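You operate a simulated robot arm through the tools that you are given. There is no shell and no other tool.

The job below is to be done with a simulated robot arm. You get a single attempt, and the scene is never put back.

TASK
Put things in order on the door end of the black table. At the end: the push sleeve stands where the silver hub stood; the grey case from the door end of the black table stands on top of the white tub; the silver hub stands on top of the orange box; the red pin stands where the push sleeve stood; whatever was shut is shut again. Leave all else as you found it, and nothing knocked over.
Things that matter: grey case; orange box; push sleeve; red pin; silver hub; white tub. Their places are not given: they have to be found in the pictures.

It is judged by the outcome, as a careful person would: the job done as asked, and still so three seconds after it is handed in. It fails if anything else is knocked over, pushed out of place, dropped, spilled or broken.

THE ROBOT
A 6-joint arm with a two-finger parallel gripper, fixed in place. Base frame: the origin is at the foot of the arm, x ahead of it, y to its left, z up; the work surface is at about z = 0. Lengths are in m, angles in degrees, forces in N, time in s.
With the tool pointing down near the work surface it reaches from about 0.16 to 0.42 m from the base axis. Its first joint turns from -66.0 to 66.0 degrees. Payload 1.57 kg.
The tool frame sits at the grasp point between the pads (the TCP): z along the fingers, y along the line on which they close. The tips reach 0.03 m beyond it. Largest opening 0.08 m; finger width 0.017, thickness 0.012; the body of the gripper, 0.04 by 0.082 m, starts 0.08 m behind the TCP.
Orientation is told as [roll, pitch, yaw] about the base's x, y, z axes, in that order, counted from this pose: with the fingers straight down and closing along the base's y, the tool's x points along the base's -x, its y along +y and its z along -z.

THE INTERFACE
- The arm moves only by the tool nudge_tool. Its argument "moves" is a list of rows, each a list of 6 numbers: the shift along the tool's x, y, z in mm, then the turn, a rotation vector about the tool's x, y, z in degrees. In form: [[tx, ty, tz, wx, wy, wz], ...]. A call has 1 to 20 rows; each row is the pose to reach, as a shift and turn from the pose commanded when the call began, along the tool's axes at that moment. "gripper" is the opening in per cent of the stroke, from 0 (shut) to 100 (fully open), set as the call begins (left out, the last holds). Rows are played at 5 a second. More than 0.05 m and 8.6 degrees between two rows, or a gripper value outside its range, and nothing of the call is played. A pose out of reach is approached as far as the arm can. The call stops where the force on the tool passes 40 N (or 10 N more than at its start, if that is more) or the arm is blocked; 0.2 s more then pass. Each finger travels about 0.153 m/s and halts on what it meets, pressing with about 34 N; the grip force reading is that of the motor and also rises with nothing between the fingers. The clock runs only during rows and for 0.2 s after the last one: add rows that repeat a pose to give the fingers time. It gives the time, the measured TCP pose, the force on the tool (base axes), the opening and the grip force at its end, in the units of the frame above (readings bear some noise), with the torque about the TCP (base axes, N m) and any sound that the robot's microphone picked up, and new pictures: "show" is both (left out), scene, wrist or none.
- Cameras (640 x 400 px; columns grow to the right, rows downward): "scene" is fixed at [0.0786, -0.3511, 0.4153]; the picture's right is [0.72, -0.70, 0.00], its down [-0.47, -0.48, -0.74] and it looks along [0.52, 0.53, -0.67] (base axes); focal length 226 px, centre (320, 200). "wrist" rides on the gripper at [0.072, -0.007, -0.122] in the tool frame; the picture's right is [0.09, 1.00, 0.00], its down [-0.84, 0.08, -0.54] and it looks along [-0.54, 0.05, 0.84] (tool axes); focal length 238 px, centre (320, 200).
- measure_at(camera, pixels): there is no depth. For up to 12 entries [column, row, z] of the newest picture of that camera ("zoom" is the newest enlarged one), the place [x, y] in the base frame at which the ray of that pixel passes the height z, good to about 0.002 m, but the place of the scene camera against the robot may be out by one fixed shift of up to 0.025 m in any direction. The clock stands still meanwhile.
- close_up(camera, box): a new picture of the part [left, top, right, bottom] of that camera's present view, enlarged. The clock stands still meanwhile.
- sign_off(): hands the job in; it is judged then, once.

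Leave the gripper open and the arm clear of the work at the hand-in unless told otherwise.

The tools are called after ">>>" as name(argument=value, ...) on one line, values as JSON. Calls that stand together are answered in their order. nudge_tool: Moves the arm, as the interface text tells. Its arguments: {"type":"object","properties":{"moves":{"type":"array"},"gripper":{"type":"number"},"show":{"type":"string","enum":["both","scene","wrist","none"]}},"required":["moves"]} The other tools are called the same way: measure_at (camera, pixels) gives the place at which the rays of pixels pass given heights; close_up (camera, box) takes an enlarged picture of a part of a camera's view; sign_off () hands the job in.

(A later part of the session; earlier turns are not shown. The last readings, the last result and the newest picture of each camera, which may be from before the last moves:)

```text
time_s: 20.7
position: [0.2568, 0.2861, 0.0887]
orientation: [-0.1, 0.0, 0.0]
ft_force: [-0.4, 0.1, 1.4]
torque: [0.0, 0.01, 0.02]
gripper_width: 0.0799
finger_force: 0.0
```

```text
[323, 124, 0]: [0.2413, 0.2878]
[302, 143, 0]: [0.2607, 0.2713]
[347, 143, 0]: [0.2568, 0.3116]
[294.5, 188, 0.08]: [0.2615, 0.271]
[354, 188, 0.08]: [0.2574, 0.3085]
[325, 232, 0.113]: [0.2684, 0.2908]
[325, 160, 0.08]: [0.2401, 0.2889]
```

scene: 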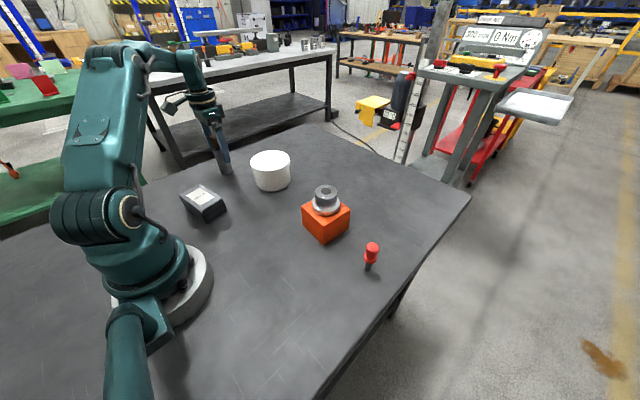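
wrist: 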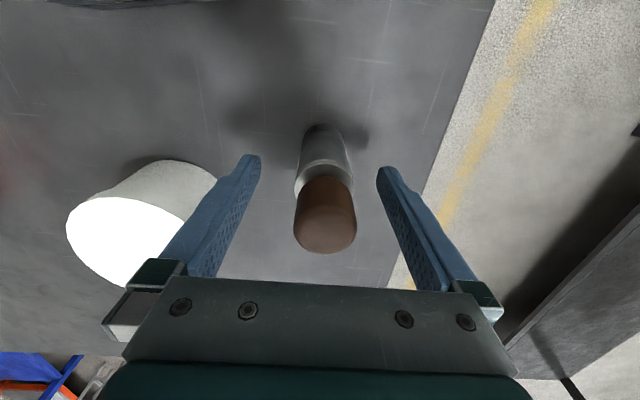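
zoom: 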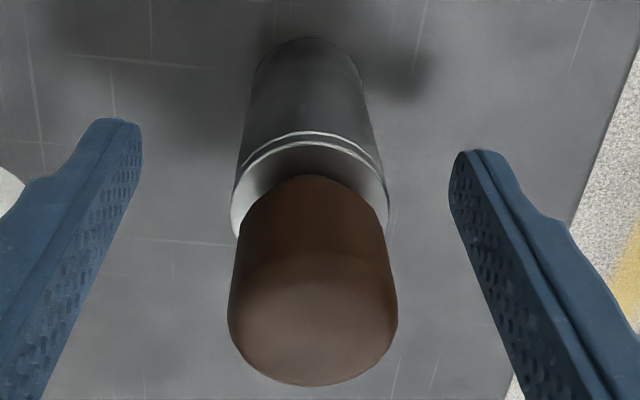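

The sleeve centre is confirmed at (0.2597, 0.2897). I'll shift 3 mm in x and y and go down until the TCP is about 52 mm up, which puts the tips at 22 mm.

>>> nudge_tool(moves=[[0, 0, 12, 0, 0, 0], [-2, 2, 24, 0, 0, 0], [-3, 3.6, 34, 0, 0, 0], [-3, 3.6, 37, 0, 0, 0], [-3, 3.6, 37, 0, 0, 0]], show="both")

```text
time_s: 21.9
position: [0.2604, 0.2896, 0.0513]
orientation: [-0.1, 0.1, 0.0]
ft_force: [0.4, 0.2, 0.3]
torque: [0.0, -0.02, -0.04]
gripper_width: 0.0801
finger_force: 0.1
```

scene: 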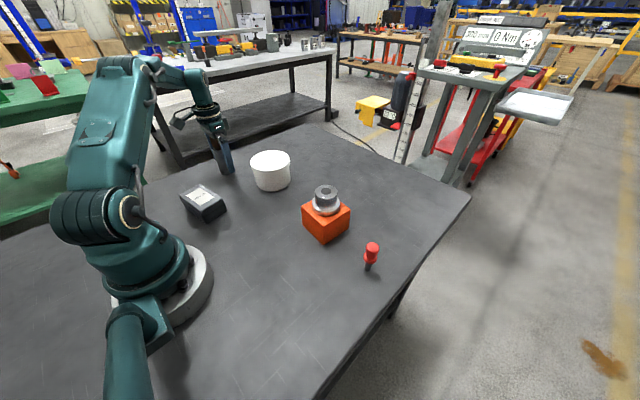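
wrist: 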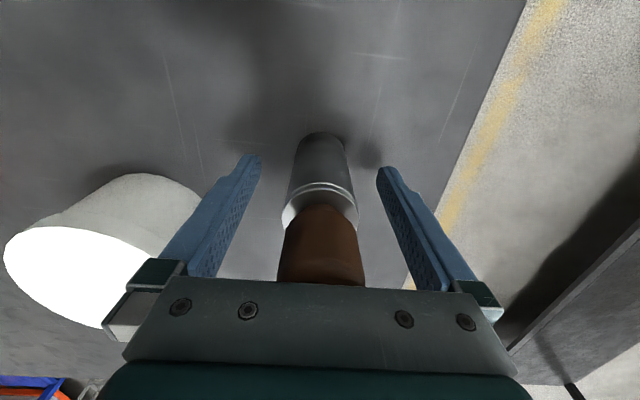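

The fingers straddle the sleeve evenly and the cork clears the gripper body. I'll close on the metal body.

>>> nudge_tool(moves=[[0, 0, 0, 0, 0, 0], [0, 0, 0, 0, 0, 0], [0, 0, 0, 0, 0, 0], [0, 0, 0, 0, 0, 0]], gripper=0, show="wrist")

```text
time_s: 22.9
position: [0.2607, 0.2895, 0.0521]
orientation: [0.0, 0.0, 0.0]
ft_force: [0.3, -0.1, 0.1]
torque: [-0.03, 0.0, 0.02]
gripper_width: 0.0375
finger_force: 34.4
```

wrist: 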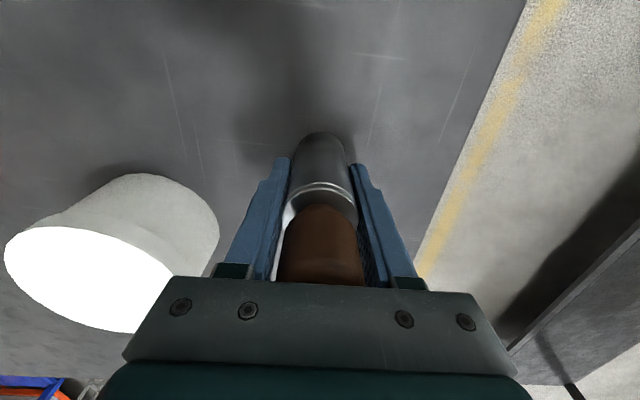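

The sleeve is held at 37.5 mm, which matches its diameter, so its original place is (0.260, 0.2895). I'll lift it straight up first and check the load.

>>> nudge_tool(moves=[[0, 0, -6, 0, 0, 0], [0, 0, -20, 0, 0, 0], [0, 0, -40, 0, 0, 0], [0, 0, -52, 0, 0, 0], [0, 0, -52, 0, 0, 0]], show="both")

```text
time_s: 24.1
position: [0.2587, 0.2899, 0.1026]
orientation: [-0.1, 0.0, 0.1]
ft_force: [0.2, -0.2, -1.7]
torque: [0.03, 0.03, 0.01]
gripper_width: 0.037
finger_force: 34.2
```

scene: 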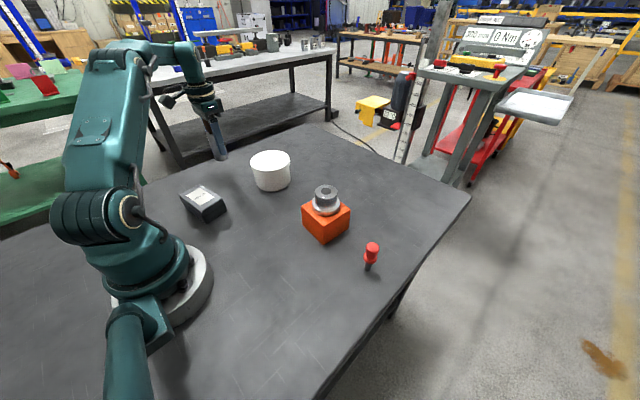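
wrist: 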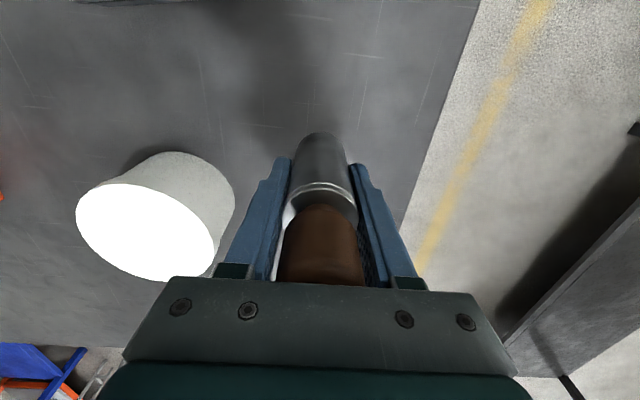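

The sleeve is off the table and weighs about 1.7 N. I'll draw it inward and upward, then carry it across at TCP height 0.19, well above everything, to over the hub's old place at (0.180, -0.190).

>>> nudge_tool(moves=[[18, -18, -25, 0, 0, 0], [38, -45, -55, 0, 0, 0], [48, -85, -80, 0, 0, 0], [55, -125, -92, 0, 0, 0], [60, -170, -92, 0, 0, 0], [65, -215, -92, 0, 0, 0], [68, -260, -92, 0, 0, 0], [71, -305, -92, 0, 0, 0], [74, -350, -92, 0, 0, 0], [77, -395, -92, 0, 0, 0], [80, -440, -92, 0, 0, 0], [80.5, -470, -92, 0, 0, 0], [80.5, -479.5, -92, 0, 0, 0], [80.5, -479.5, -92, 0, 0, 0], [80.5, -479.5, -92, 0, 0, 0]], show="both")

```text
time_s: 27.3
position: [0.1782, -0.1892, 0.1951]
orientation: [-0.1, 0.0, -0.1]
ft_force: [1.1, 0.4, -2.5]
torque: [0.01, -0.01, 0.0]
gripper_width: 0.0369
finger_force: 33.5
```

scene: 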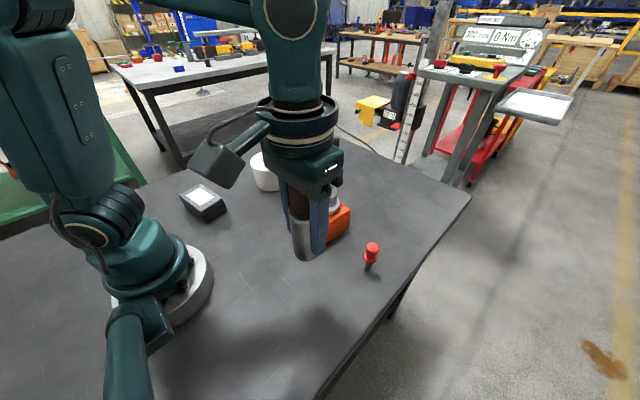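
wrist: 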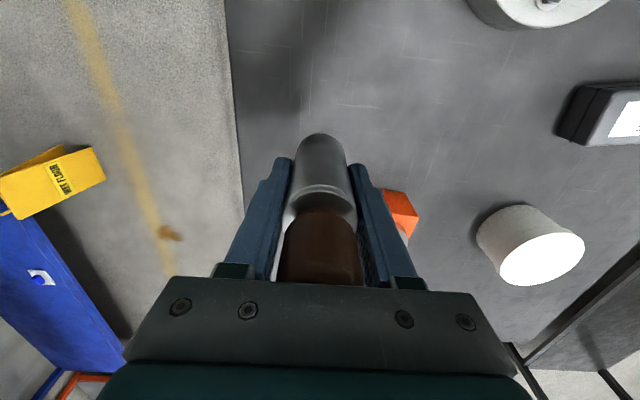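

The sleeve is above the hub's old place. I'll descend to about 8 mm above the table and then step down gently.

>>> nudge_tool(moves=[[0, 0, 35, 0, 0, 0], [0, 0, 70, 0, 0, 0], [0, 0, 100, 0, 0, 0], [0, 0, 122, 0, 0, 0], [0, 0, 132, 0, 0, 0], [0, 0, 132, 0, 0, 0], [0, 0, 132, 0, 0, 0]], show="both")

```text
time_s: 28.9
position: [0.1789, -0.1906, 0.0624]
orientation: [-0.1, 0.0, 0.1]
ft_force: [0.1, 0.0, -2.4]
torque: [-0.03, -0.02, 0.0]
gripper_width: 0.0371
finger_force: 33.5
```

scene: 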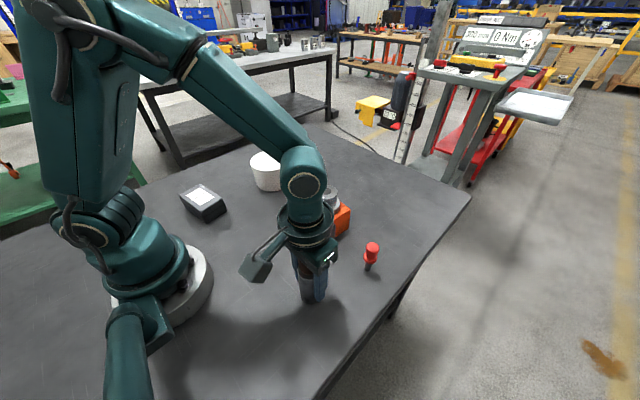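
wrist: 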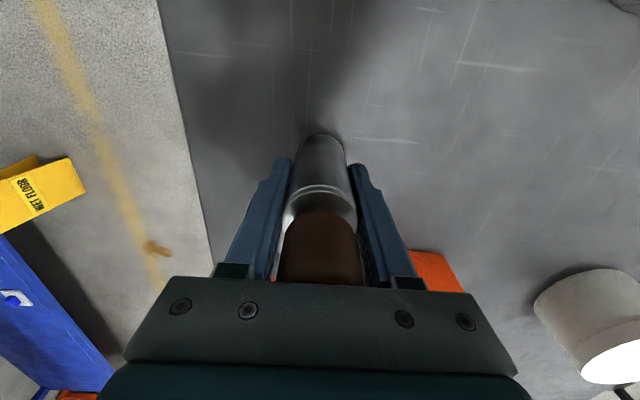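

Still hanging free. I'll step down and watch the force.

>>> nudge_tool(moves=[[0, 0, 2, 0, 0, 0], [0, 0, 4, 0, 0, 0], [0, 0, 5, 0, 0, 0]], show="none")

>>> nudge_tool(moves=[[0, 0, 0.5, 0, 0, 0], [0, 0, 1, 0, 0, 0]], show="none")

>>> nudge_tool(moves=[[0, 0, 0.5, 0, 0, 0], [0, 0, 1, 0, 0, 0]], show="none")

```text
time_s: 29.7
position: [0.1796, -0.1901, 0.0581]
orientation: [-0.1, 0.1, 0.0]
ft_force: [0.7, -1.2, -2.6]
torque: [-0.05, 0.02, -0.02]
gripper_width: 0.0371
finger_force: 34.1
```

```text
time_s: 30.3
position: [0.1801, -0.1894, 0.0592]
orientation: [-0.1, 0.0, 0.0]
ft_force: [0.3, -0.3, -2.3]
torque: [-0.01, -0.01, -0.02]
gripper_width: 0.0372
finger_force: 34.2
```

```text
time_s: 30.9
position: [0.1798, -0.1902, 0.0569]
orientation: [-0.1, 0.0, 0.0]
ft_force: [0.0, -0.8, -3.4]
torque: [0.01, 0.0, -0.02]
gripper_width: 0.0373
finger_force: 34.2
```

No contact yet, with measured z at about 0.057 and contact expected near 0.052. I'll continue.

>>> nudge_tool(moves=[[0, 0, 1, 0, 0, 0], [0, 0, 2, 0, 0, 0], [0, 0, 2, 0, 0, 0]], show="none")

>>> nudge_tool(moves=[[0, 0, 0.5, 0, 0, 0], [0, 0, 1, 0, 0, 0]], show="none")

>>> nudge_tool(moves=[[0, 0, 0.5, 0, 0, 0], [0, 0, 1, 0, 0, 0]], show="none")

```text
time_s: 31.7
position: [0.1793, -0.1895, 0.0556]
orientation: [-0.1, 0.0, 0.0]
ft_force: [-0.2, 0.9, -2.6]
torque: [0.01, 0.0, -0.01]
gripper_width: 0.0373
finger_force: 34.2
```

```text
time_s: 32.3
position: [0.1795, -0.1901, 0.0536]
orientation: [-0.1, -0.1, 0.0]
ft_force: [0.2, 0.3, -3.7]
torque: [0.0, -0.02, -0.03]
gripper_width: 0.0371
finger_force: 34.6
```

```text
time_s: 32.9
position: [0.1805, -0.1899, 0.0528]
orientation: [-0.1, 0.0, 0.0]
ft_force: [-0.2, 0.8, -2.9]
torque: [-0.02, 0.01, 0.02]
gripper_width: 0.0372
finger_force: 34.0
```

Still free at z about 0.053. I'll go on in 0.5 to 1 mm steps.

>>> nudge_tool(moves=[[0, 0, 0.4, 0, 0, 0], [0, 0, 0.8, 0, 0, 0]], show="none")

>>> nudge_tool(moves=[[0, 0, 0.3, 0, 0, 0], [0, 0, 0.6, 0, 0, 0]], show="wrist")

```text
time_s: 33.5
position: [0.1799, -0.1904, 0.0533]
orientation: [-0.1, 0.0, 0.0]
ft_force: [0.0, 0.0, -2.1]
torque: [0.0, -0.01, 0.02]
gripper_width: 0.0372
finger_force: 33.8
```

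```text
time_s: 34.1
position: [0.1801, -0.1896, 0.0522]
orientation: [-0.2, -0.1, 0.0]
ft_force: [0.8, 0.5, -2.6]
torque: [-0.04, 0.01, -0.02]
gripper_width: 0.0371
finger_force: 33.9
```

wrist: 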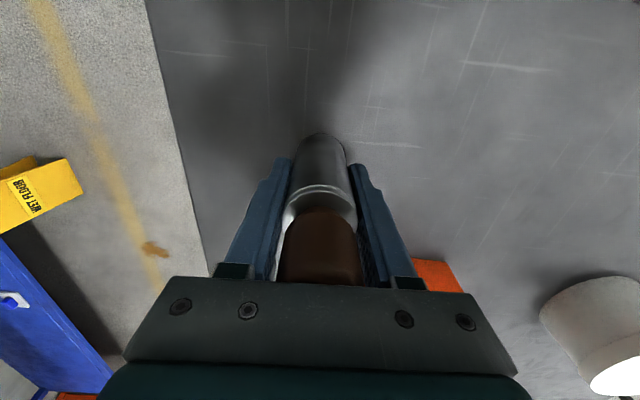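

There's no contact reading yet. I'll continue in small steps.

>>> nudge_tool(moves=[[0, 0, 0.3, 0, 0, 0], [0, 0, 0.6, 0, 0, 0]], show="none")

>>> nudge_tool(moves=[[0, 0, 0.3, 0, 0, 0], [0, 0, 0.6, 0, 0, 0]], show="none")

```text
time_s: 34.7
position: [0.1796, -0.1897, 0.0522]
orientation: [-0.1, 0.0, 0.0]
ft_force: [-5.2, 3.3, 15.6]
torque: [0.01, -0.01, -0.03]
gripper_width: 0.0369
finger_force: 34.0
```

```text
time_s: 35.3
position: [0.1806, -0.1908, 0.0512]
orientation: [-0.2, -0.2, 0.1]
ft_force: [-3.1, 4.9, 24.7]
torque: [-0.11, -0.1, -0.01]
gripper_width: 0.0373
finger_force: 33.6
```

Contact: the vertical force is +25 N, so the sleeve is on the table. I'll ease off 0.6 mm and then open.

>>> nudge_tool(moves=[[0, 0, -0.6, 0, 0, 0], [0, 0, -0.6, 0, 0, 0]], show="none")

>>> nudge_tool(moves=[[0, 0, 0, 0, 0, 0], [0, 0, 0, 0, 0, 0], [0, 0, 0, 0, 0, 0]], gripper=100, show="both")

```text
time_s: 35.9
position: [0.1796, -0.1898, 0.0506]
orientation: [-0.2, -0.1, 0.0]
ft_force: [2.5, -0.7, 3.2]
torque: [-0.17, -0.18, 0.02]
gripper_width: 0.0369
finger_force: 33.8
```

```text
time_s: 36.7
position: [0.1796, -0.1902, 0.0517]
orientation: [-0.1, -0.1, 0.0]
ft_force: [0.3, -0.2, -1.2]
torque: [0.01, 0.01, -0.02]
gripper_width: 0.08
finger_force: 0.0
```

scene: 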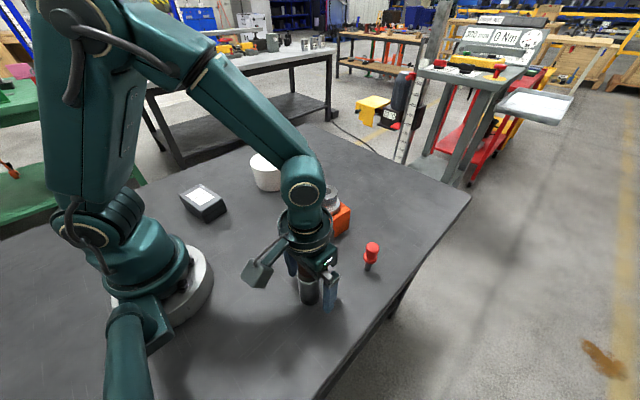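
wrist: 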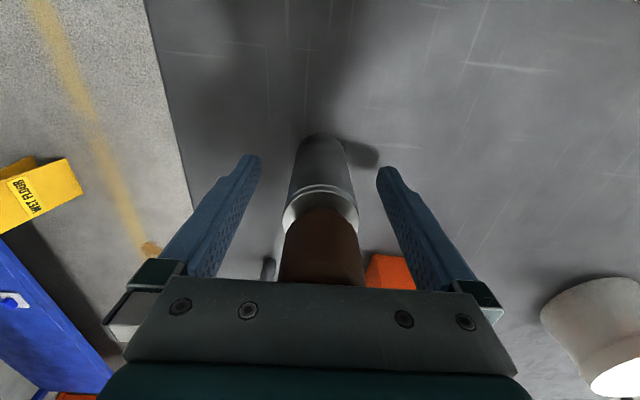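

The sleeve stands free between the open fingers. I'll go straight up 150 mm.

>>> nudge_tool(moves=[[0, 0, -20, 0, 0, 0], [0, 0, -60, 0, 0, 0], [0, 0, -105, 0, 0, 0], [0, 0, -150, 0, 0, 0], [-25, -30, -150, 0, 0, 0], [-45, -42, -145, 0, 0, 0], [-45, -42, -145, 0, 0, 0]], show="both")

```text
time_s: 38.3
position: [0.2249, -0.2322, 0.1963]
orientation: [-0.1, 0.0, 0.0]
ft_force: [-0.7, 0.8, 0.3]
torque: [0.02, 0.0, 0.01]
gripper_width: 0.0799
finger_force: 0.0
```

scene: 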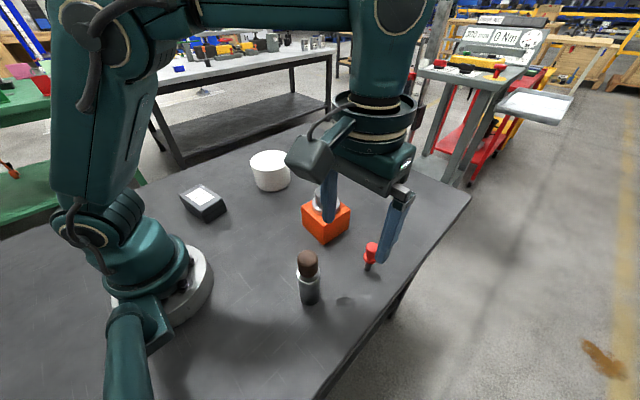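
wrist: 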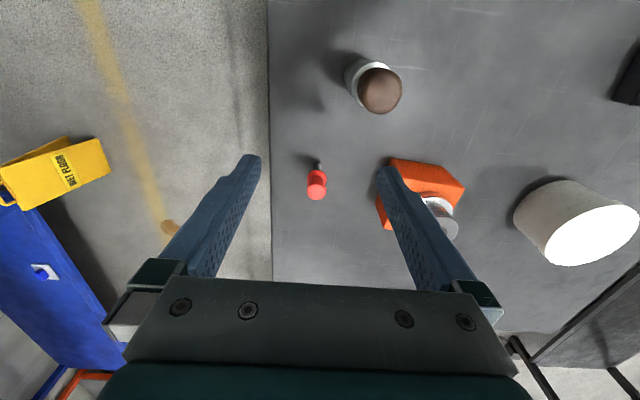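

The sleeve stands at the hub's old place. There's a small dark spot at scene (344,300) beside it, so I'll zoom in to see what it is, and look at the pin too.

>>> close_up(camera="scene", box=[280, 240, 390, 320])

>>> close_up(camera="wrist", box=[280, 140, 360, 215])

>>> close_up(camera="wrist", box=[310, 30, 440, 130])

```text
5.00 times, centred on (335, 280) of scene
```

zoom: 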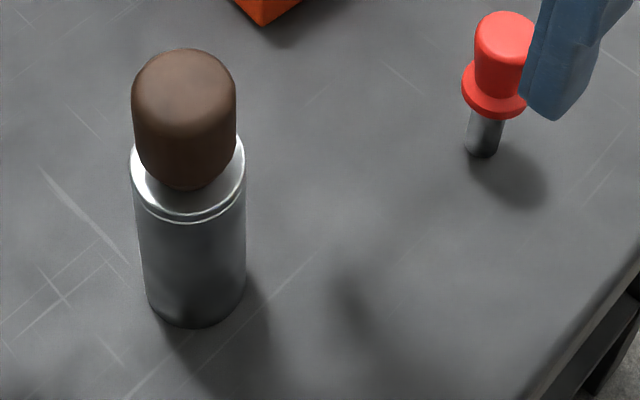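

```text
5.33 times, centred on (320, 178) of wrist
```

zoom: 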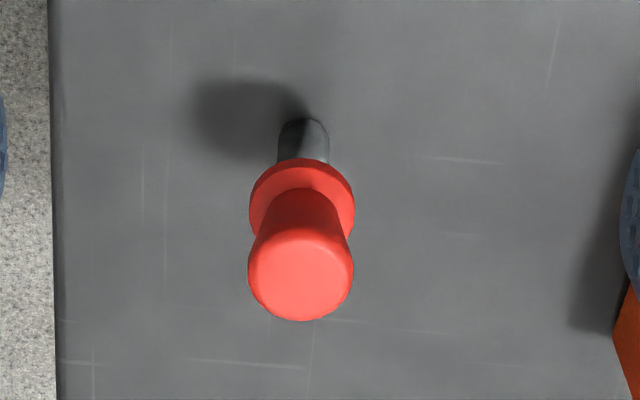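

```text
4.00 times, centred on (375, 80) of wrist
```

zoom: 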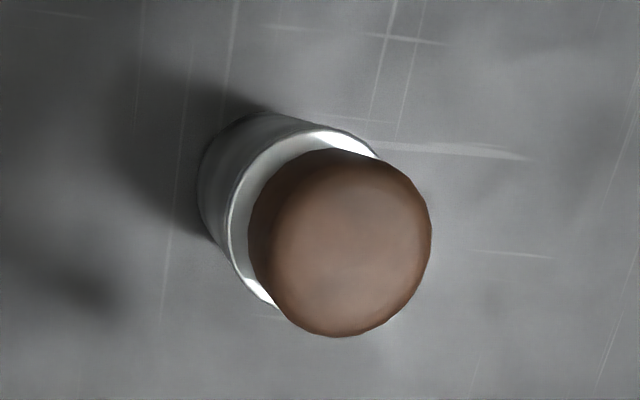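

The dark spot is only the gripper's shadow. I'll measure the pin's base, collar and top in this view at candidate heights.

>>> measure_at(camera="wrist", pixels=[[316.8, 162.6, 0], [312.2, 166, 0], [321.6, 166, 0], [316.6, 180, 0.03], [316.6, 180, 0.035], [316.6, 180, 0.04], [316.3, 191.5, 0.06], [316.3, 191.5, 0.065], [316.3, 191.5, 0.07], [316.3, 191.5, 0.055], [306.5, 191.5, 0.065], [326.4, 191.5, 0.065]])

>>> measure_at(camera="scene", pixels=[[368.5, 271, 0], [371.5, 244, 0.065], [371.5, 244, 0.07], [371.5, 244, 0.075], [312.5, 302, 0], [310, 256, 0.115]])

```text
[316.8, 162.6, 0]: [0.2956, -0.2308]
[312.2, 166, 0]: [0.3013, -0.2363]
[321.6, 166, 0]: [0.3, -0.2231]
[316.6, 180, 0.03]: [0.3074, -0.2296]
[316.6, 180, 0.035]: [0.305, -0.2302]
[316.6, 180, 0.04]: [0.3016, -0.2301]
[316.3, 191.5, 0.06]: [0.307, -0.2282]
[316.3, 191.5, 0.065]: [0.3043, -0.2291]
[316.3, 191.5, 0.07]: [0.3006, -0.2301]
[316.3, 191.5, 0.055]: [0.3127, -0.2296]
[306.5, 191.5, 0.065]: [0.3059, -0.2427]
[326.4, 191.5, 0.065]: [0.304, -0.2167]
```

```text
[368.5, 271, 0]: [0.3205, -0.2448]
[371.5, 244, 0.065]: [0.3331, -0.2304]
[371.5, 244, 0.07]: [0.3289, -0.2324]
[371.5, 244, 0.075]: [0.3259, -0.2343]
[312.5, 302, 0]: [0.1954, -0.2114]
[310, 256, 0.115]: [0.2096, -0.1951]
```

The pin's axis is near (0.302, -0.230) and it is about 70 mm tall. The shank is about 13 mm across and the collar about 28 mm across at z around 0.037, with a head that tapers. I'll hover above it and refine.

>>> nudge_tool(moves=[[-26, 0.7, 26, 0, 0, 0], [-52, 1.4, 52, 0, 0, 0], [-77, 2, 77, 0, 0, 0], [-77, 2, 77, 0, 0, 0], [-77, 2, 77, 0, 0, 0]], show="both")

```text
time_s: 39.5
position: [0.3025, -0.2298, 0.1188]
orientation: [-0.1, 0.0, 0.0]
ft_force: [0.9, -0.1, -0.2]
torque: [-0.02, 0.02, 0.0]
gripper_width: 0.0799
finger_force: 0.1
```

scene: 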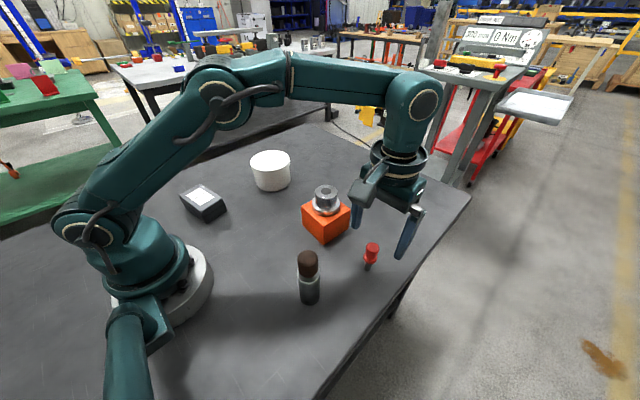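
wrist: 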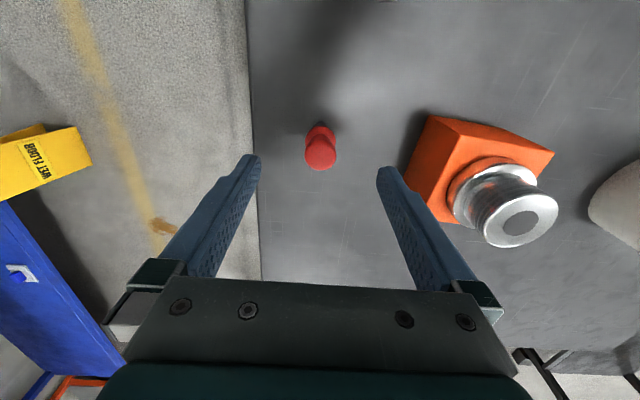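

I'll zoom in on the pin from this hover.

>>> close_up(camera="wrist", box=[285, 110, 355, 180])

>>> measure_at(camera="wrist", pixels=[[320.5, 155, 0.07], [320.5, 155, 0.065], [320, 135, 0.04], [304.5, 152, 0.07], [336.5, 152, 0.07], [327, 123, 0]])

```text
5.71 times, centred on (320, 145) of wrist
```

zoom: 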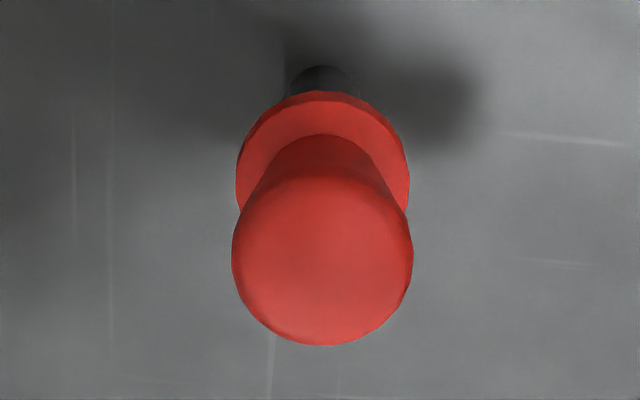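

```text
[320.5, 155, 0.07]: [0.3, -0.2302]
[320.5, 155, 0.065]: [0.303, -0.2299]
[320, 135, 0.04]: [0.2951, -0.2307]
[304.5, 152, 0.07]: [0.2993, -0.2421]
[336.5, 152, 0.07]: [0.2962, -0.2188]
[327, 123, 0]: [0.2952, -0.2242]
```

I'll refine with the zoomed pixels: base near edge at (320.9,121.4) and collar centre at (320.4,140.6).

>>> measure_at(camera="wrist", pixels=[[320.9, 121.4, 0], [320.4, 140.6, 0.035], [320.4, 140.6, 0.04], [305.3, 140, 0.038], [335.4, 140, 0.038], [320.4, 126.2, 0.038], [320.4, 154.6, 0.07], [320.4, 154.6, 0.068], [304.6, 154, 0.068], [336.3, 154, 0.068]])

```text
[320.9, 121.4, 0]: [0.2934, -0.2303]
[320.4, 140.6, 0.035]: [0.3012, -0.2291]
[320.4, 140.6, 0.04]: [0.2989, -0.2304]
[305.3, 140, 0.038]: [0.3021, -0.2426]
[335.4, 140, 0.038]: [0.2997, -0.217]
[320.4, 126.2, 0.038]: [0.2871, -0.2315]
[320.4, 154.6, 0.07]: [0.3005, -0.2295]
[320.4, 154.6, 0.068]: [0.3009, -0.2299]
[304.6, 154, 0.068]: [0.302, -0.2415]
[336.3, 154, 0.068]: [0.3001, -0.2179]
```

The pin axis is at (0.300, -0.230), with a collar about 25 mm across and a head top about 24 mm across. I'll go down to TCP height about 0.047 so the pads reach past the collar, then check before closing.

>>> nudge_tool(moves=[[1.5, 0, 20, 0, 0, 0], [1.5, 0, 45, 0, 0, 0], [1.5, 0, 64, 0, 0, 0], [1.5, 0, 72, 0, 0, 0], [1.5, 0, 72, 0, 0, 0]], show="wrist")

>>> nudge_tool(moves=[[0, 0, 0, 0, 0, 0], [0, 0, 0, 0, 0, 0]], gripper=50, show="both")

```text
time_s: 40.7
position: [0.3021, -0.2295, 0.0482]
orientation: [-0.1, 0.0, -0.1]
ft_force: [0.6, -0.1, 0.1]
torque: [0.03, 0.01, 0.02]
gripper_width: 0.0798
finger_force: 0.1
```

wrist: 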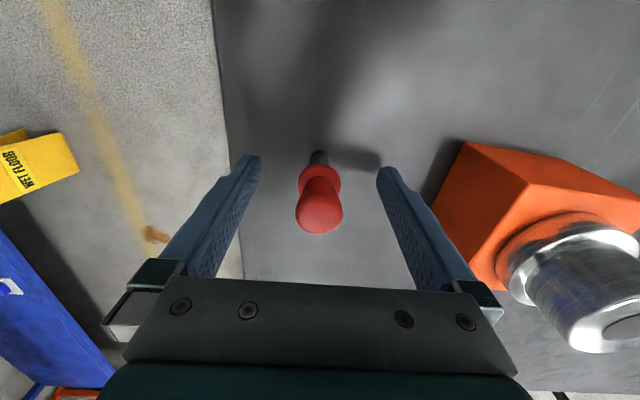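

```text
time_s: 41.3
position: [0.3007, -0.2304, 0.0469]
orientation: [-0.1, 0.0, 0.0]
ft_force: [-0.9, 0.3, 0.3]
torque: [-0.01, -0.03, 0.03]
gripper_width: 0.0397
finger_force: 0.1
```

scene: 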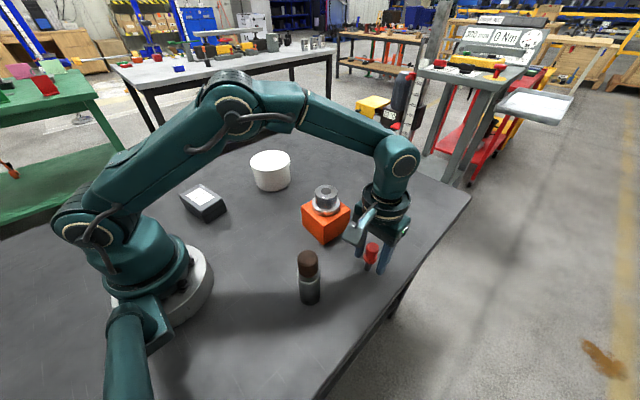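
wrist: 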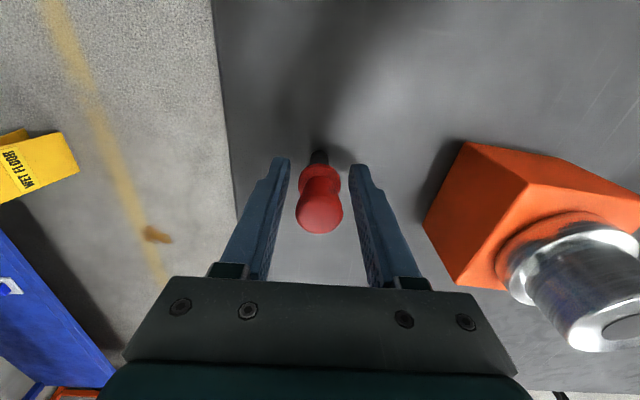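

I've closed partway, to 40 mm. I'll check whether the pin is centred between the pads.

>>> close_up(camera="wrist", box=[260, 140, 380, 240])

>>> measure_at(camera="wrist", pixels=[[319, 210, 0.068], [299, 180, 0.038], [340, 180, 0.038], [319, 150, 0]])

```text
4.00 times, centred on (320, 190) of wrist
```

zoom: 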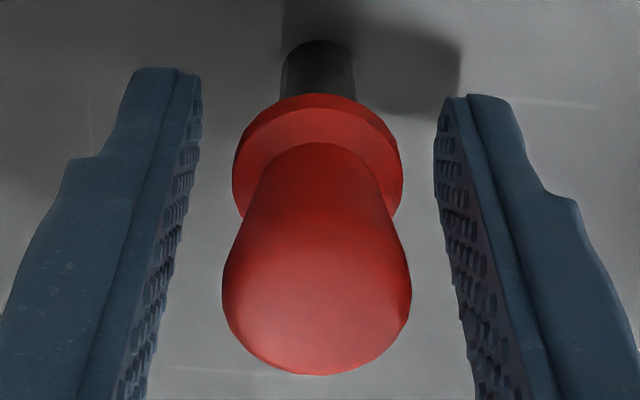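

```text
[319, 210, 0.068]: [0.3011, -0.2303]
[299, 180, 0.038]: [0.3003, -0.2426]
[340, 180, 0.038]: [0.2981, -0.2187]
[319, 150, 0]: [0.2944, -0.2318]
```

The pin is centred between the pads, midway at about column 319. I'll close in two stages.

>>> nudge_tool(moves=[[0, 0, 0, 0, 0, 0], [0, 0, 0, 0, 0, 0]], gripper=36, show="none")

>>> nudge_tool(moves=[[0, 0, 0, 0, 0, 0], [0, 0, 0, 0, 0, 0], [0, 0, 0, 0, 0, 0]], gripper=0, show="both")

>>> close_up(camera="wrist", box=[260, 140, 380, 240])

```text
time_s: 41.9
position: [0.3021, -0.2298, 0.0471]
orientation: [-0.1, 0.0, 0.0]
ft_force: [0.4, -0.6, 0.5]
torque: [0.0, -0.03, -0.03]
gripper_width: 0.0288
finger_force: 0.1
```

```text
time_s: 42.7
position: [0.301, -0.2298, 0.0481]
orientation: [-0.2, 0.1, 0.0]
ft_force: [1.0, -0.4, -0.1]
torque: [0.01, -0.02, 0.0]
gripper_width: 0.0244
finger_force: 34.3
```

scene: 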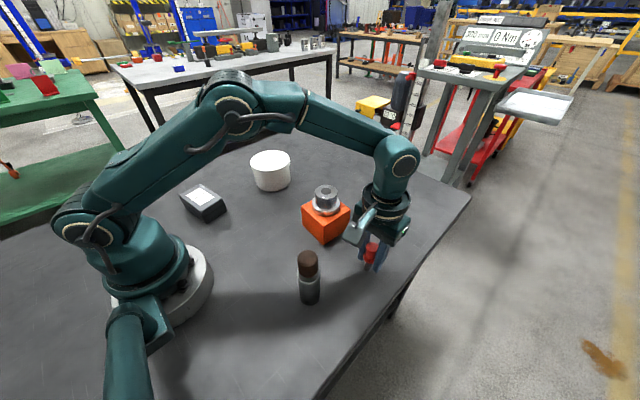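
wrist: 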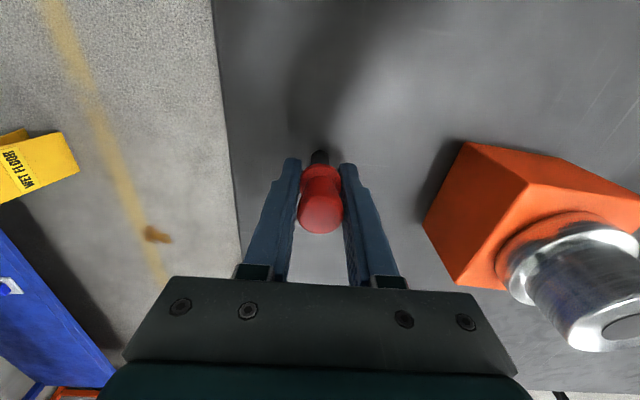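

```text
4.00 times, centred on (320, 190) of wrist
```

zoom: 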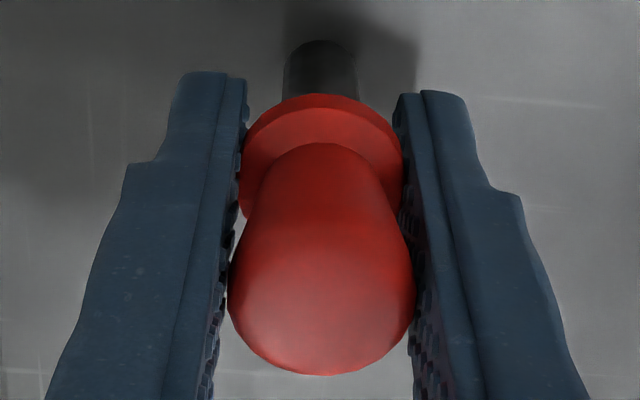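

The pin is gripped at 24.4 mm and still upright. I'll lift a little and check that it hangs straight.

>>> nudge_tool(moves=[[0, 0, -4, 0, 0, 0], [0, 0, -15, 0, 0, 0], [0, 0, -40, 0, 0, 0], [0, 0, -75, 0, 0, 0], [0, 0, -75, 0, 0, 0]], show="both")

>>> close_up(camera="scene", box=[340, 190, 440, 270])

>>> close_up(camera="wrist", box=[260, 140, 380, 240])

```text
time_s: 43.9
position: [0.3012, -0.231, 0.1241]
orientation: [-0.1, 0.1, 0.0]
ft_force: [-0.2, -0.5, -0.8]
torque: [-0.01, -0.03, -0.02]
gripper_width: 0.0243
finger_force: 33.9
```

scene: 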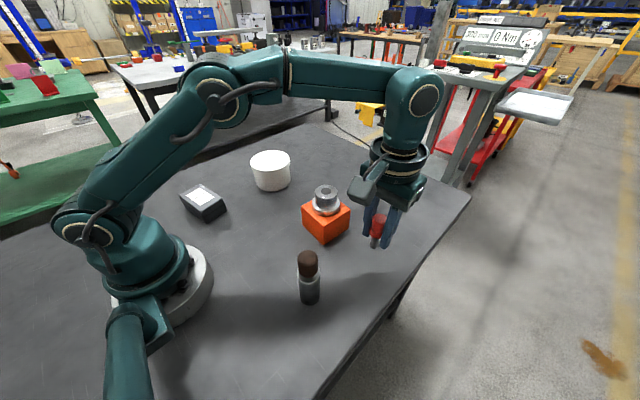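
wrist: 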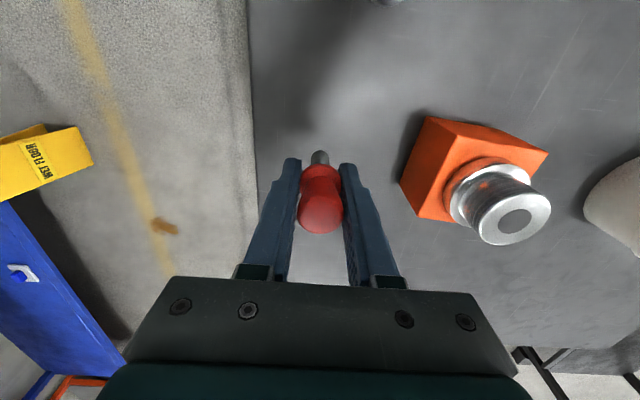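

```text
5.00 times, centred on (390, 230) of scene
```

zoom: 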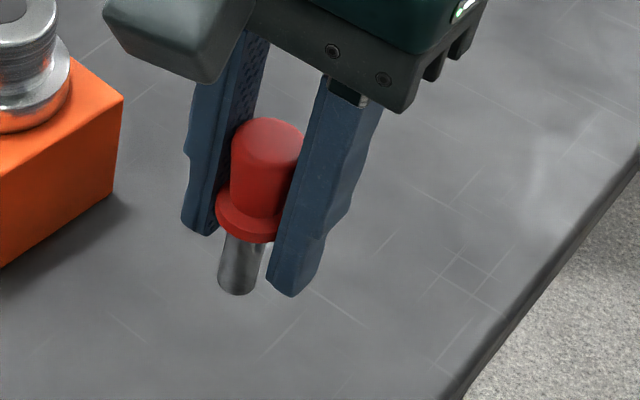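

```text
4.00 times, centred on (320, 190) of wrist
```

zoom: 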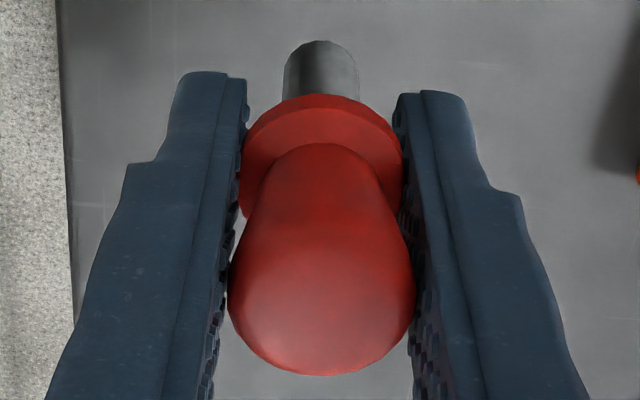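

The pin hangs straight and its position in the grip hasn't changed. I'll carry it inward and up, over the table at TCP height 0.21, then out and down to just above the sleeve's old place at (0.260, 0.2895).

>>> nudge_tool(moves=[[16, 15, -27, 0, 0, 0], [41, 40, -57, 0, 0, 0], [61, 75, -82, 0, 0, 0], [71, 120, -87, 0, 0, 0], [76, 168, -87, 0, 0, 0], [76, 216, -87, 0, 0, 0], [76, 264, -87, 0, 0, 0], [76, 312, -87, 0, 0, 0], [76, 360, -87, 0, 0, 0], [76, 408, -82, 0, 0, 0], [76, 452, -67, 0, 0, 0], [66, 485, -42, 0, 0, 0], [51, 508, -12, 0, 0, 0], [40.5, 519.5, 18, 0, 0, 0], [40.5, 519.5, 18, 0, 0, 0], [40.5, 519.5, 18, 0, 0, 0]], show="both")

```text
time_s: 47.3
position: [0.259, 0.2906, 0.1055]
orientation: [-0.1, 0.0, 0.0]
ft_force: [-0.1, 0.1, -1.7]
torque: [0.0, 0.04, -0.01]
gripper_width: 0.0242
finger_force: 33.7
```

scene: 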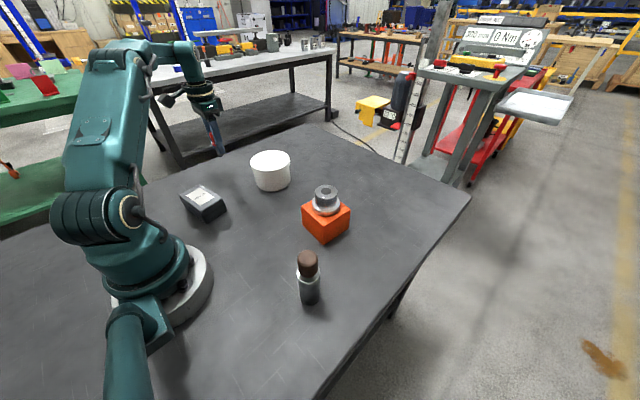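
wrist: 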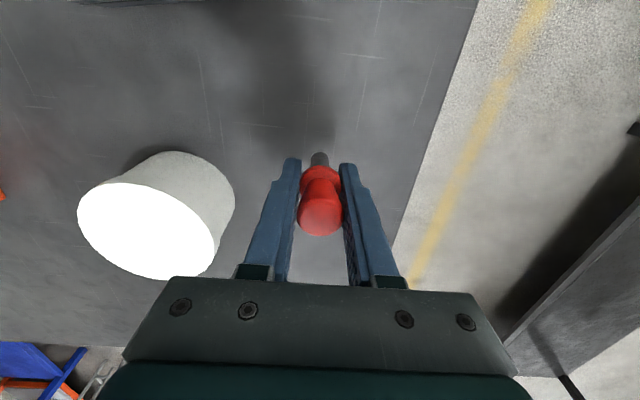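

I'm over the sleeve's old place and the pin is still upright. I'll descend to about 8 mm above contact.

>>> nudge_tool(moves=[[0, 0, 20, 0, 0, 0], [0, 0, 38, 0, 0, 0], [0, 0, 47, 0, 0, 0], [0, 0, 47, 0, 0, 0], [0, 0, 47, 0, 0, 0]], show="wrist")

>>> nudge_tool(moves=[[0, 0, 2, 0, 0, 0], [0, 0, 4, 0, 0, 0], [0, 0, 5, 0, 0, 0], [0, 0, 5, 0, 0, 0]], show="none")

```text
time_s: 48.5
position: [0.2601, 0.2901, 0.0579]
orientation: [-0.1, -0.1, 0.0]
ft_force: [-0.6, 0.3, -0.8]
torque: [-0.02, -0.01, -0.02]
gripper_width: 0.0244
finger_force: 33.7
```

wrist: 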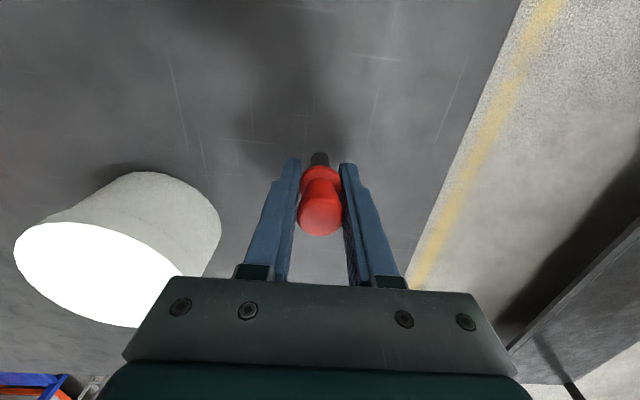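

```text
time_s: 49.5
position: [0.258, 0.2895, 0.053]
orientation: [-0.1, 0.1, 0.1]
ft_force: [0.1, 0.2, -0.2]
torque: [-0.03, 0.01, -0.02]
gripper_width: 0.0243
finger_force: 34.4
```

Still free. I'll go down in steps of about 1 mm.

>>> nudge_tool(moves=[[0, 0, 0.7, 0, 0, 0], [0, 0, 1.4, 0, 0, 0], [0, 0, 2, 0, 0, 0]], show="none")

>>> nudge_tool(moves=[[0, 0, 0.5, 0, 0, 0], [0, 0, 1, 0, 0, 0]], show="none")

>>> nudge_tool(moves=[[0, 0, 0.4, 0, 0, 0], [0, 0, 0.7, 0, 0, 0]], show="none")

```text
time_s: 50.3
position: [0.2586, 0.2896, 0.049]
orientation: [-0.2, -0.1, 0.0]
ft_force: [0.2, 0.3, -1.1]
torque: [-0.01, -0.01, 0.01]
gripper_width: 0.0243
finger_force: 33.8
```

```text
time_s: 50.9
position: [0.2602, 0.2891, 0.0492]
orientation: [-0.1, 0.0, 0.0]
ft_force: [1.3, -0.8, -0.3]
torque: [0.0, 0.01, 0.0]
gripper_width: 0.0243
finger_force: 34.1
```

```text
time_s: 51.5
position: [0.2596, 0.2891, 0.0486]
orientation: [-0.2, 0.1, 0.0]
ft_force: [-0.2, 0.0, -0.6]
torque: [-0.01, 0.0, 0.01]
gripper_width: 0.0241
finger_force: 33.5
```

Not touching yet, at about 0.049. I'll continue in half-millimetre steps.

>>> nudge_tool(moves=[[0, 0, 0.3, 0, 0, 0], [0, 0, 0.6, 0, 0, 0]], show="none")

>>> nudge_tool(moves=[[0, 0, 0.3, 0, 0, 0], [0, 0, 0.5, 0, 0, 0]], show="none")

```text
time_s: 52.1
position: [0.2593, 0.2899, 0.0484]
orientation: [-0.1, 0.0, 0.0]
ft_force: [-0.7, 0.1, -1.0]
torque: [0.01, 0.02, -0.01]
gripper_width: 0.0242
finger_force: 34.1
```

```text
time_s: 52.7
position: [0.258, 0.2895, 0.0483]
orientation: [-0.1, 0.0, 0.0]
ft_force: [0.1, -0.1, -0.8]
torque: [0.0, -0.01, 0.01]
gripper_width: 0.0244
finger_force: 33.8
```

>>> nudge_tool(moves=[[0, 0, 0.3, 0, 0, 0], [0, 0, 0.5, 0, 0, 0]], show="none")

>>> nudge_tool(moves=[[0, 0, 0.3, 0, 0, 0], [0, 0, 0.5, 0, 0, 0]], show="none")

```text
time_s: 53.3
position: [0.2595, 0.2891, 0.0483]
orientation: [0.0, 0.0, 0.0]
ft_force: [-1.4, -2.4, 5.6]
torque: [-0.09, 0.03, -0.01]
gripper_width: 0.0242
finger_force: 34.2
```

```text
time_s: 53.9
position: [0.2591, 0.2899, 0.0462]
orientation: [-0.1, 0.1, 0.0]
ft_force: [-4.8, -3.3, 19.5]
torque: [-0.1, 0.23, 0.0]
gripper_width: 0.0243
finger_force: 34.7
```

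Contact: the vertical force has risen to about +20 N, so the pin is on the table. I'll ease off 0.4 mm and check that it's upright before releasing.

>>> nudge_tool(moves=[[0, 0, -0.4, 0, 0, 0], [0, 0, -0.4, 0, 0, 0], [0, 0, -0.4, 0, 0, 0]], show="both")

>>> close_up(camera="wrist", box=[260, 140, 380, 240])

>>> close_up(camera="scene", box=[190, 110, 270, 190])

```text
time_s: 54.7
position: [0.2604, 0.2895, 0.0469]
orientation: [0.0, -0.1, 0.0]
ft_force: [2.1, 2.5, 10.6]
torque: [0.15, -0.18, -0.02]
gripper_width: 0.0243
finger_force: 33.8
```

scene: 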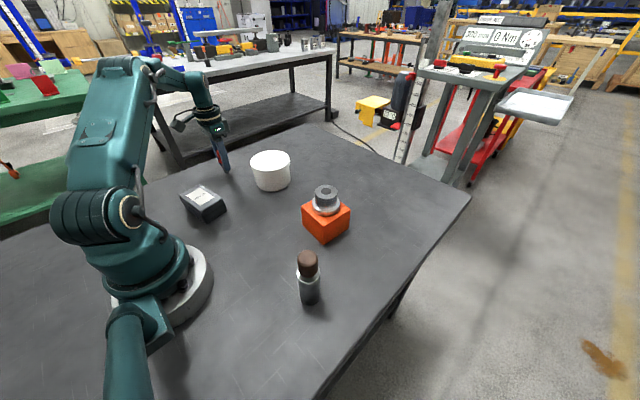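
wrist: 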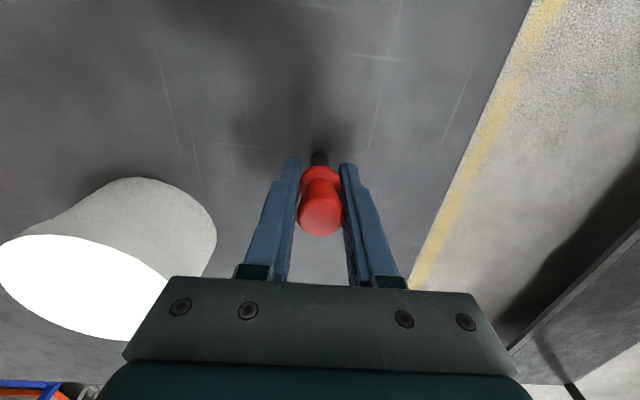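

```text
4.00 times, centred on (320, 190) of wrist
```

zoom: 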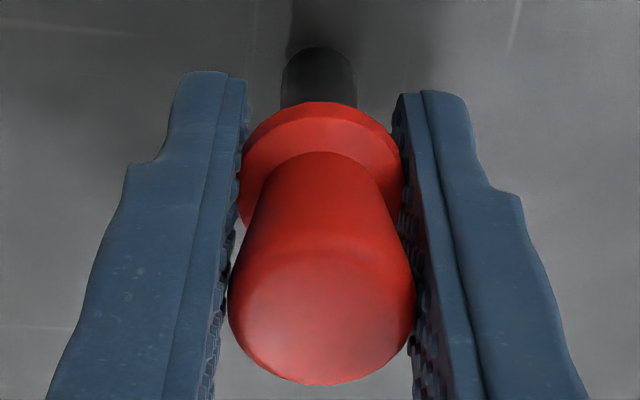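

```text
5.00 times, centred on (230, 150) of scene
```

zoom: 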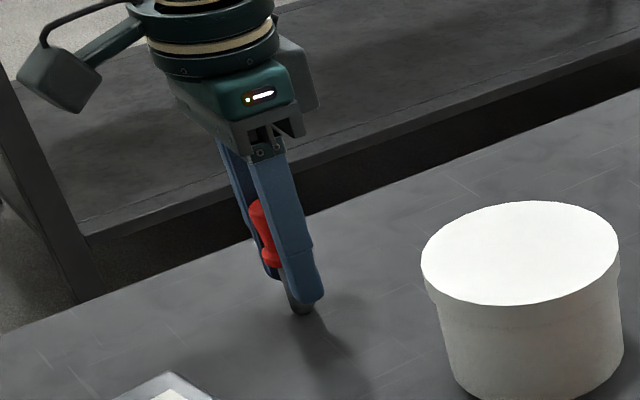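

The pin looks upright and is at its table contact height. I'll ease a touch more and then open.

>>> nudge_tool(moves=[[0, 0, -0.3, 0, 0, 0], [0, 0, -0.3, 0, 0, 0], [0, 0, -0.3, 0, 0, 0]], show="none")

>>> nudge_tool(moves=[[0, 0, 0, 0, 0, 0], [0, 0, 0, 0, 0, 0], [0, 0, 0, 0, 0, 0]], gripper=100, show="both")

>>> close_up(camera="wrist", box=[260, 140, 380, 240])

```text
time_s: 55.5
position: [0.2597, 0.2886, 0.0459]
orientation: [-0.1, 0.1, 0.0]
ft_force: [3.5, 1.3, 9.9]
torque: [0.06, -0.15, -0.03]
gripper_width: 0.024
finger_force: 34.0
```

```text
time_s: 56.3
position: [0.2591, 0.2911, 0.0466]
orientation: [-0.1, 0.0, 0.0]
ft_force: [-0.1, -0.1, -0.5]
torque: [-0.01, 0.0, 0.02]
gripper_width: 0.0798
finger_force: 0.1
```

scene: 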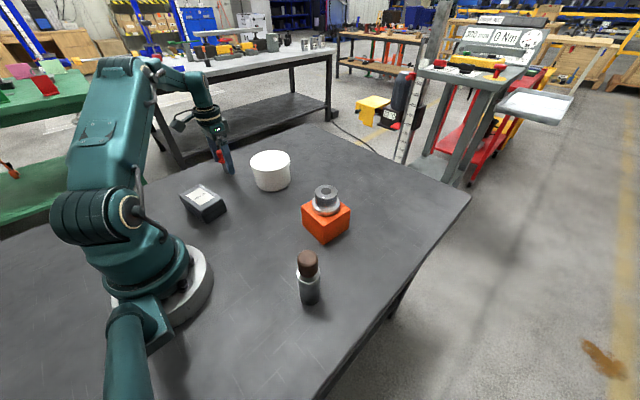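
wrist: 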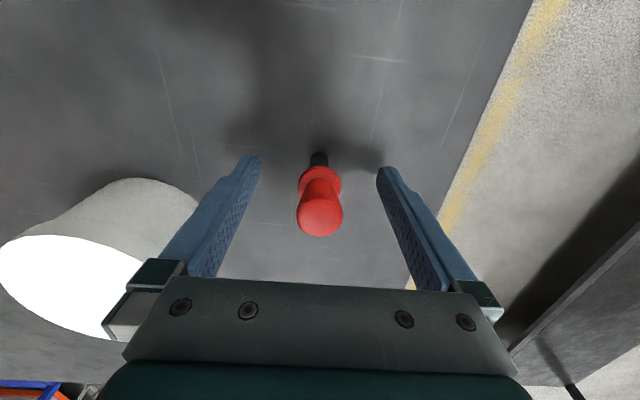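

```text
4.00 times, centred on (320, 190) of wrist
```

zoom: 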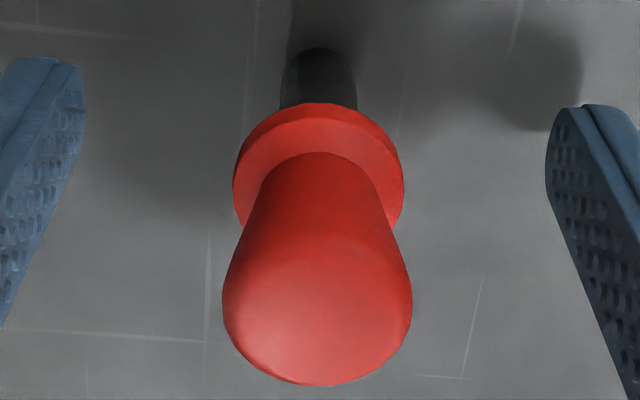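

The pin stands on its own. I'll retreat straight up past its head, then pull inward and up to a place above the case.

>>> nudge_tool(moves=[[0, 0, -15, 0, 0, 0], [0, 0, -40, 0, 0, 0], [0, 0, -68, 0, 0, 0], [22, -18, -95, 0, 0, 0], [47, -42, -120, 0, 0, 0], [72, -67, -145, 0, 0, 0], [100, -90, -165, 0, 0, 0], [125, -105, -172, 0, 0, 0], [125, -105, -172, 0, 0, 0], [125, -105, -172, 0, 0, 0]], show="both")

```text
time_s: 58.5
position: [0.1353, 0.1817, 0.2187]
orientation: [-0.1, 0.1, -0.1]
ft_force: [-0.1, 0.6, 0.6]
torque: [0.03, 0.0, 0.0]
gripper_width: 0.0801
finger_force: 0.0
```

scene: 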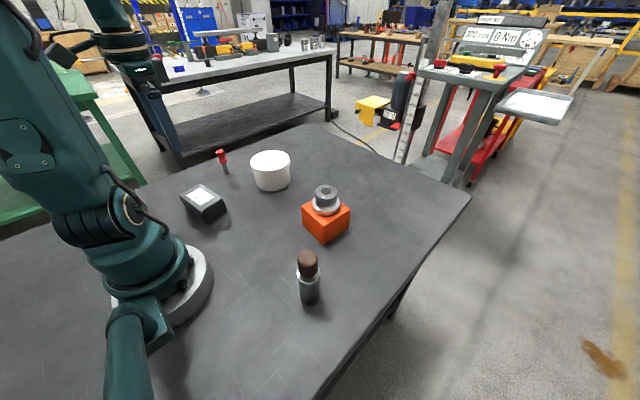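
wrist: 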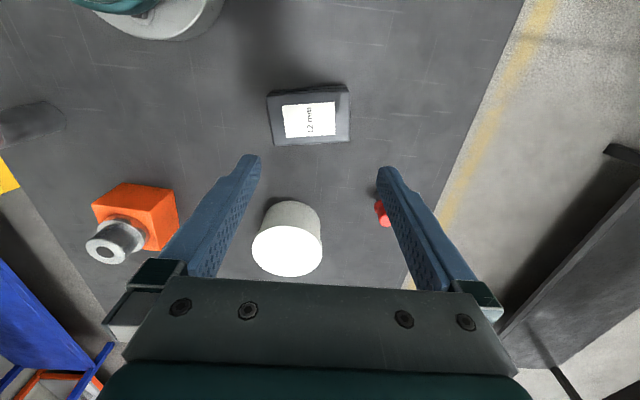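

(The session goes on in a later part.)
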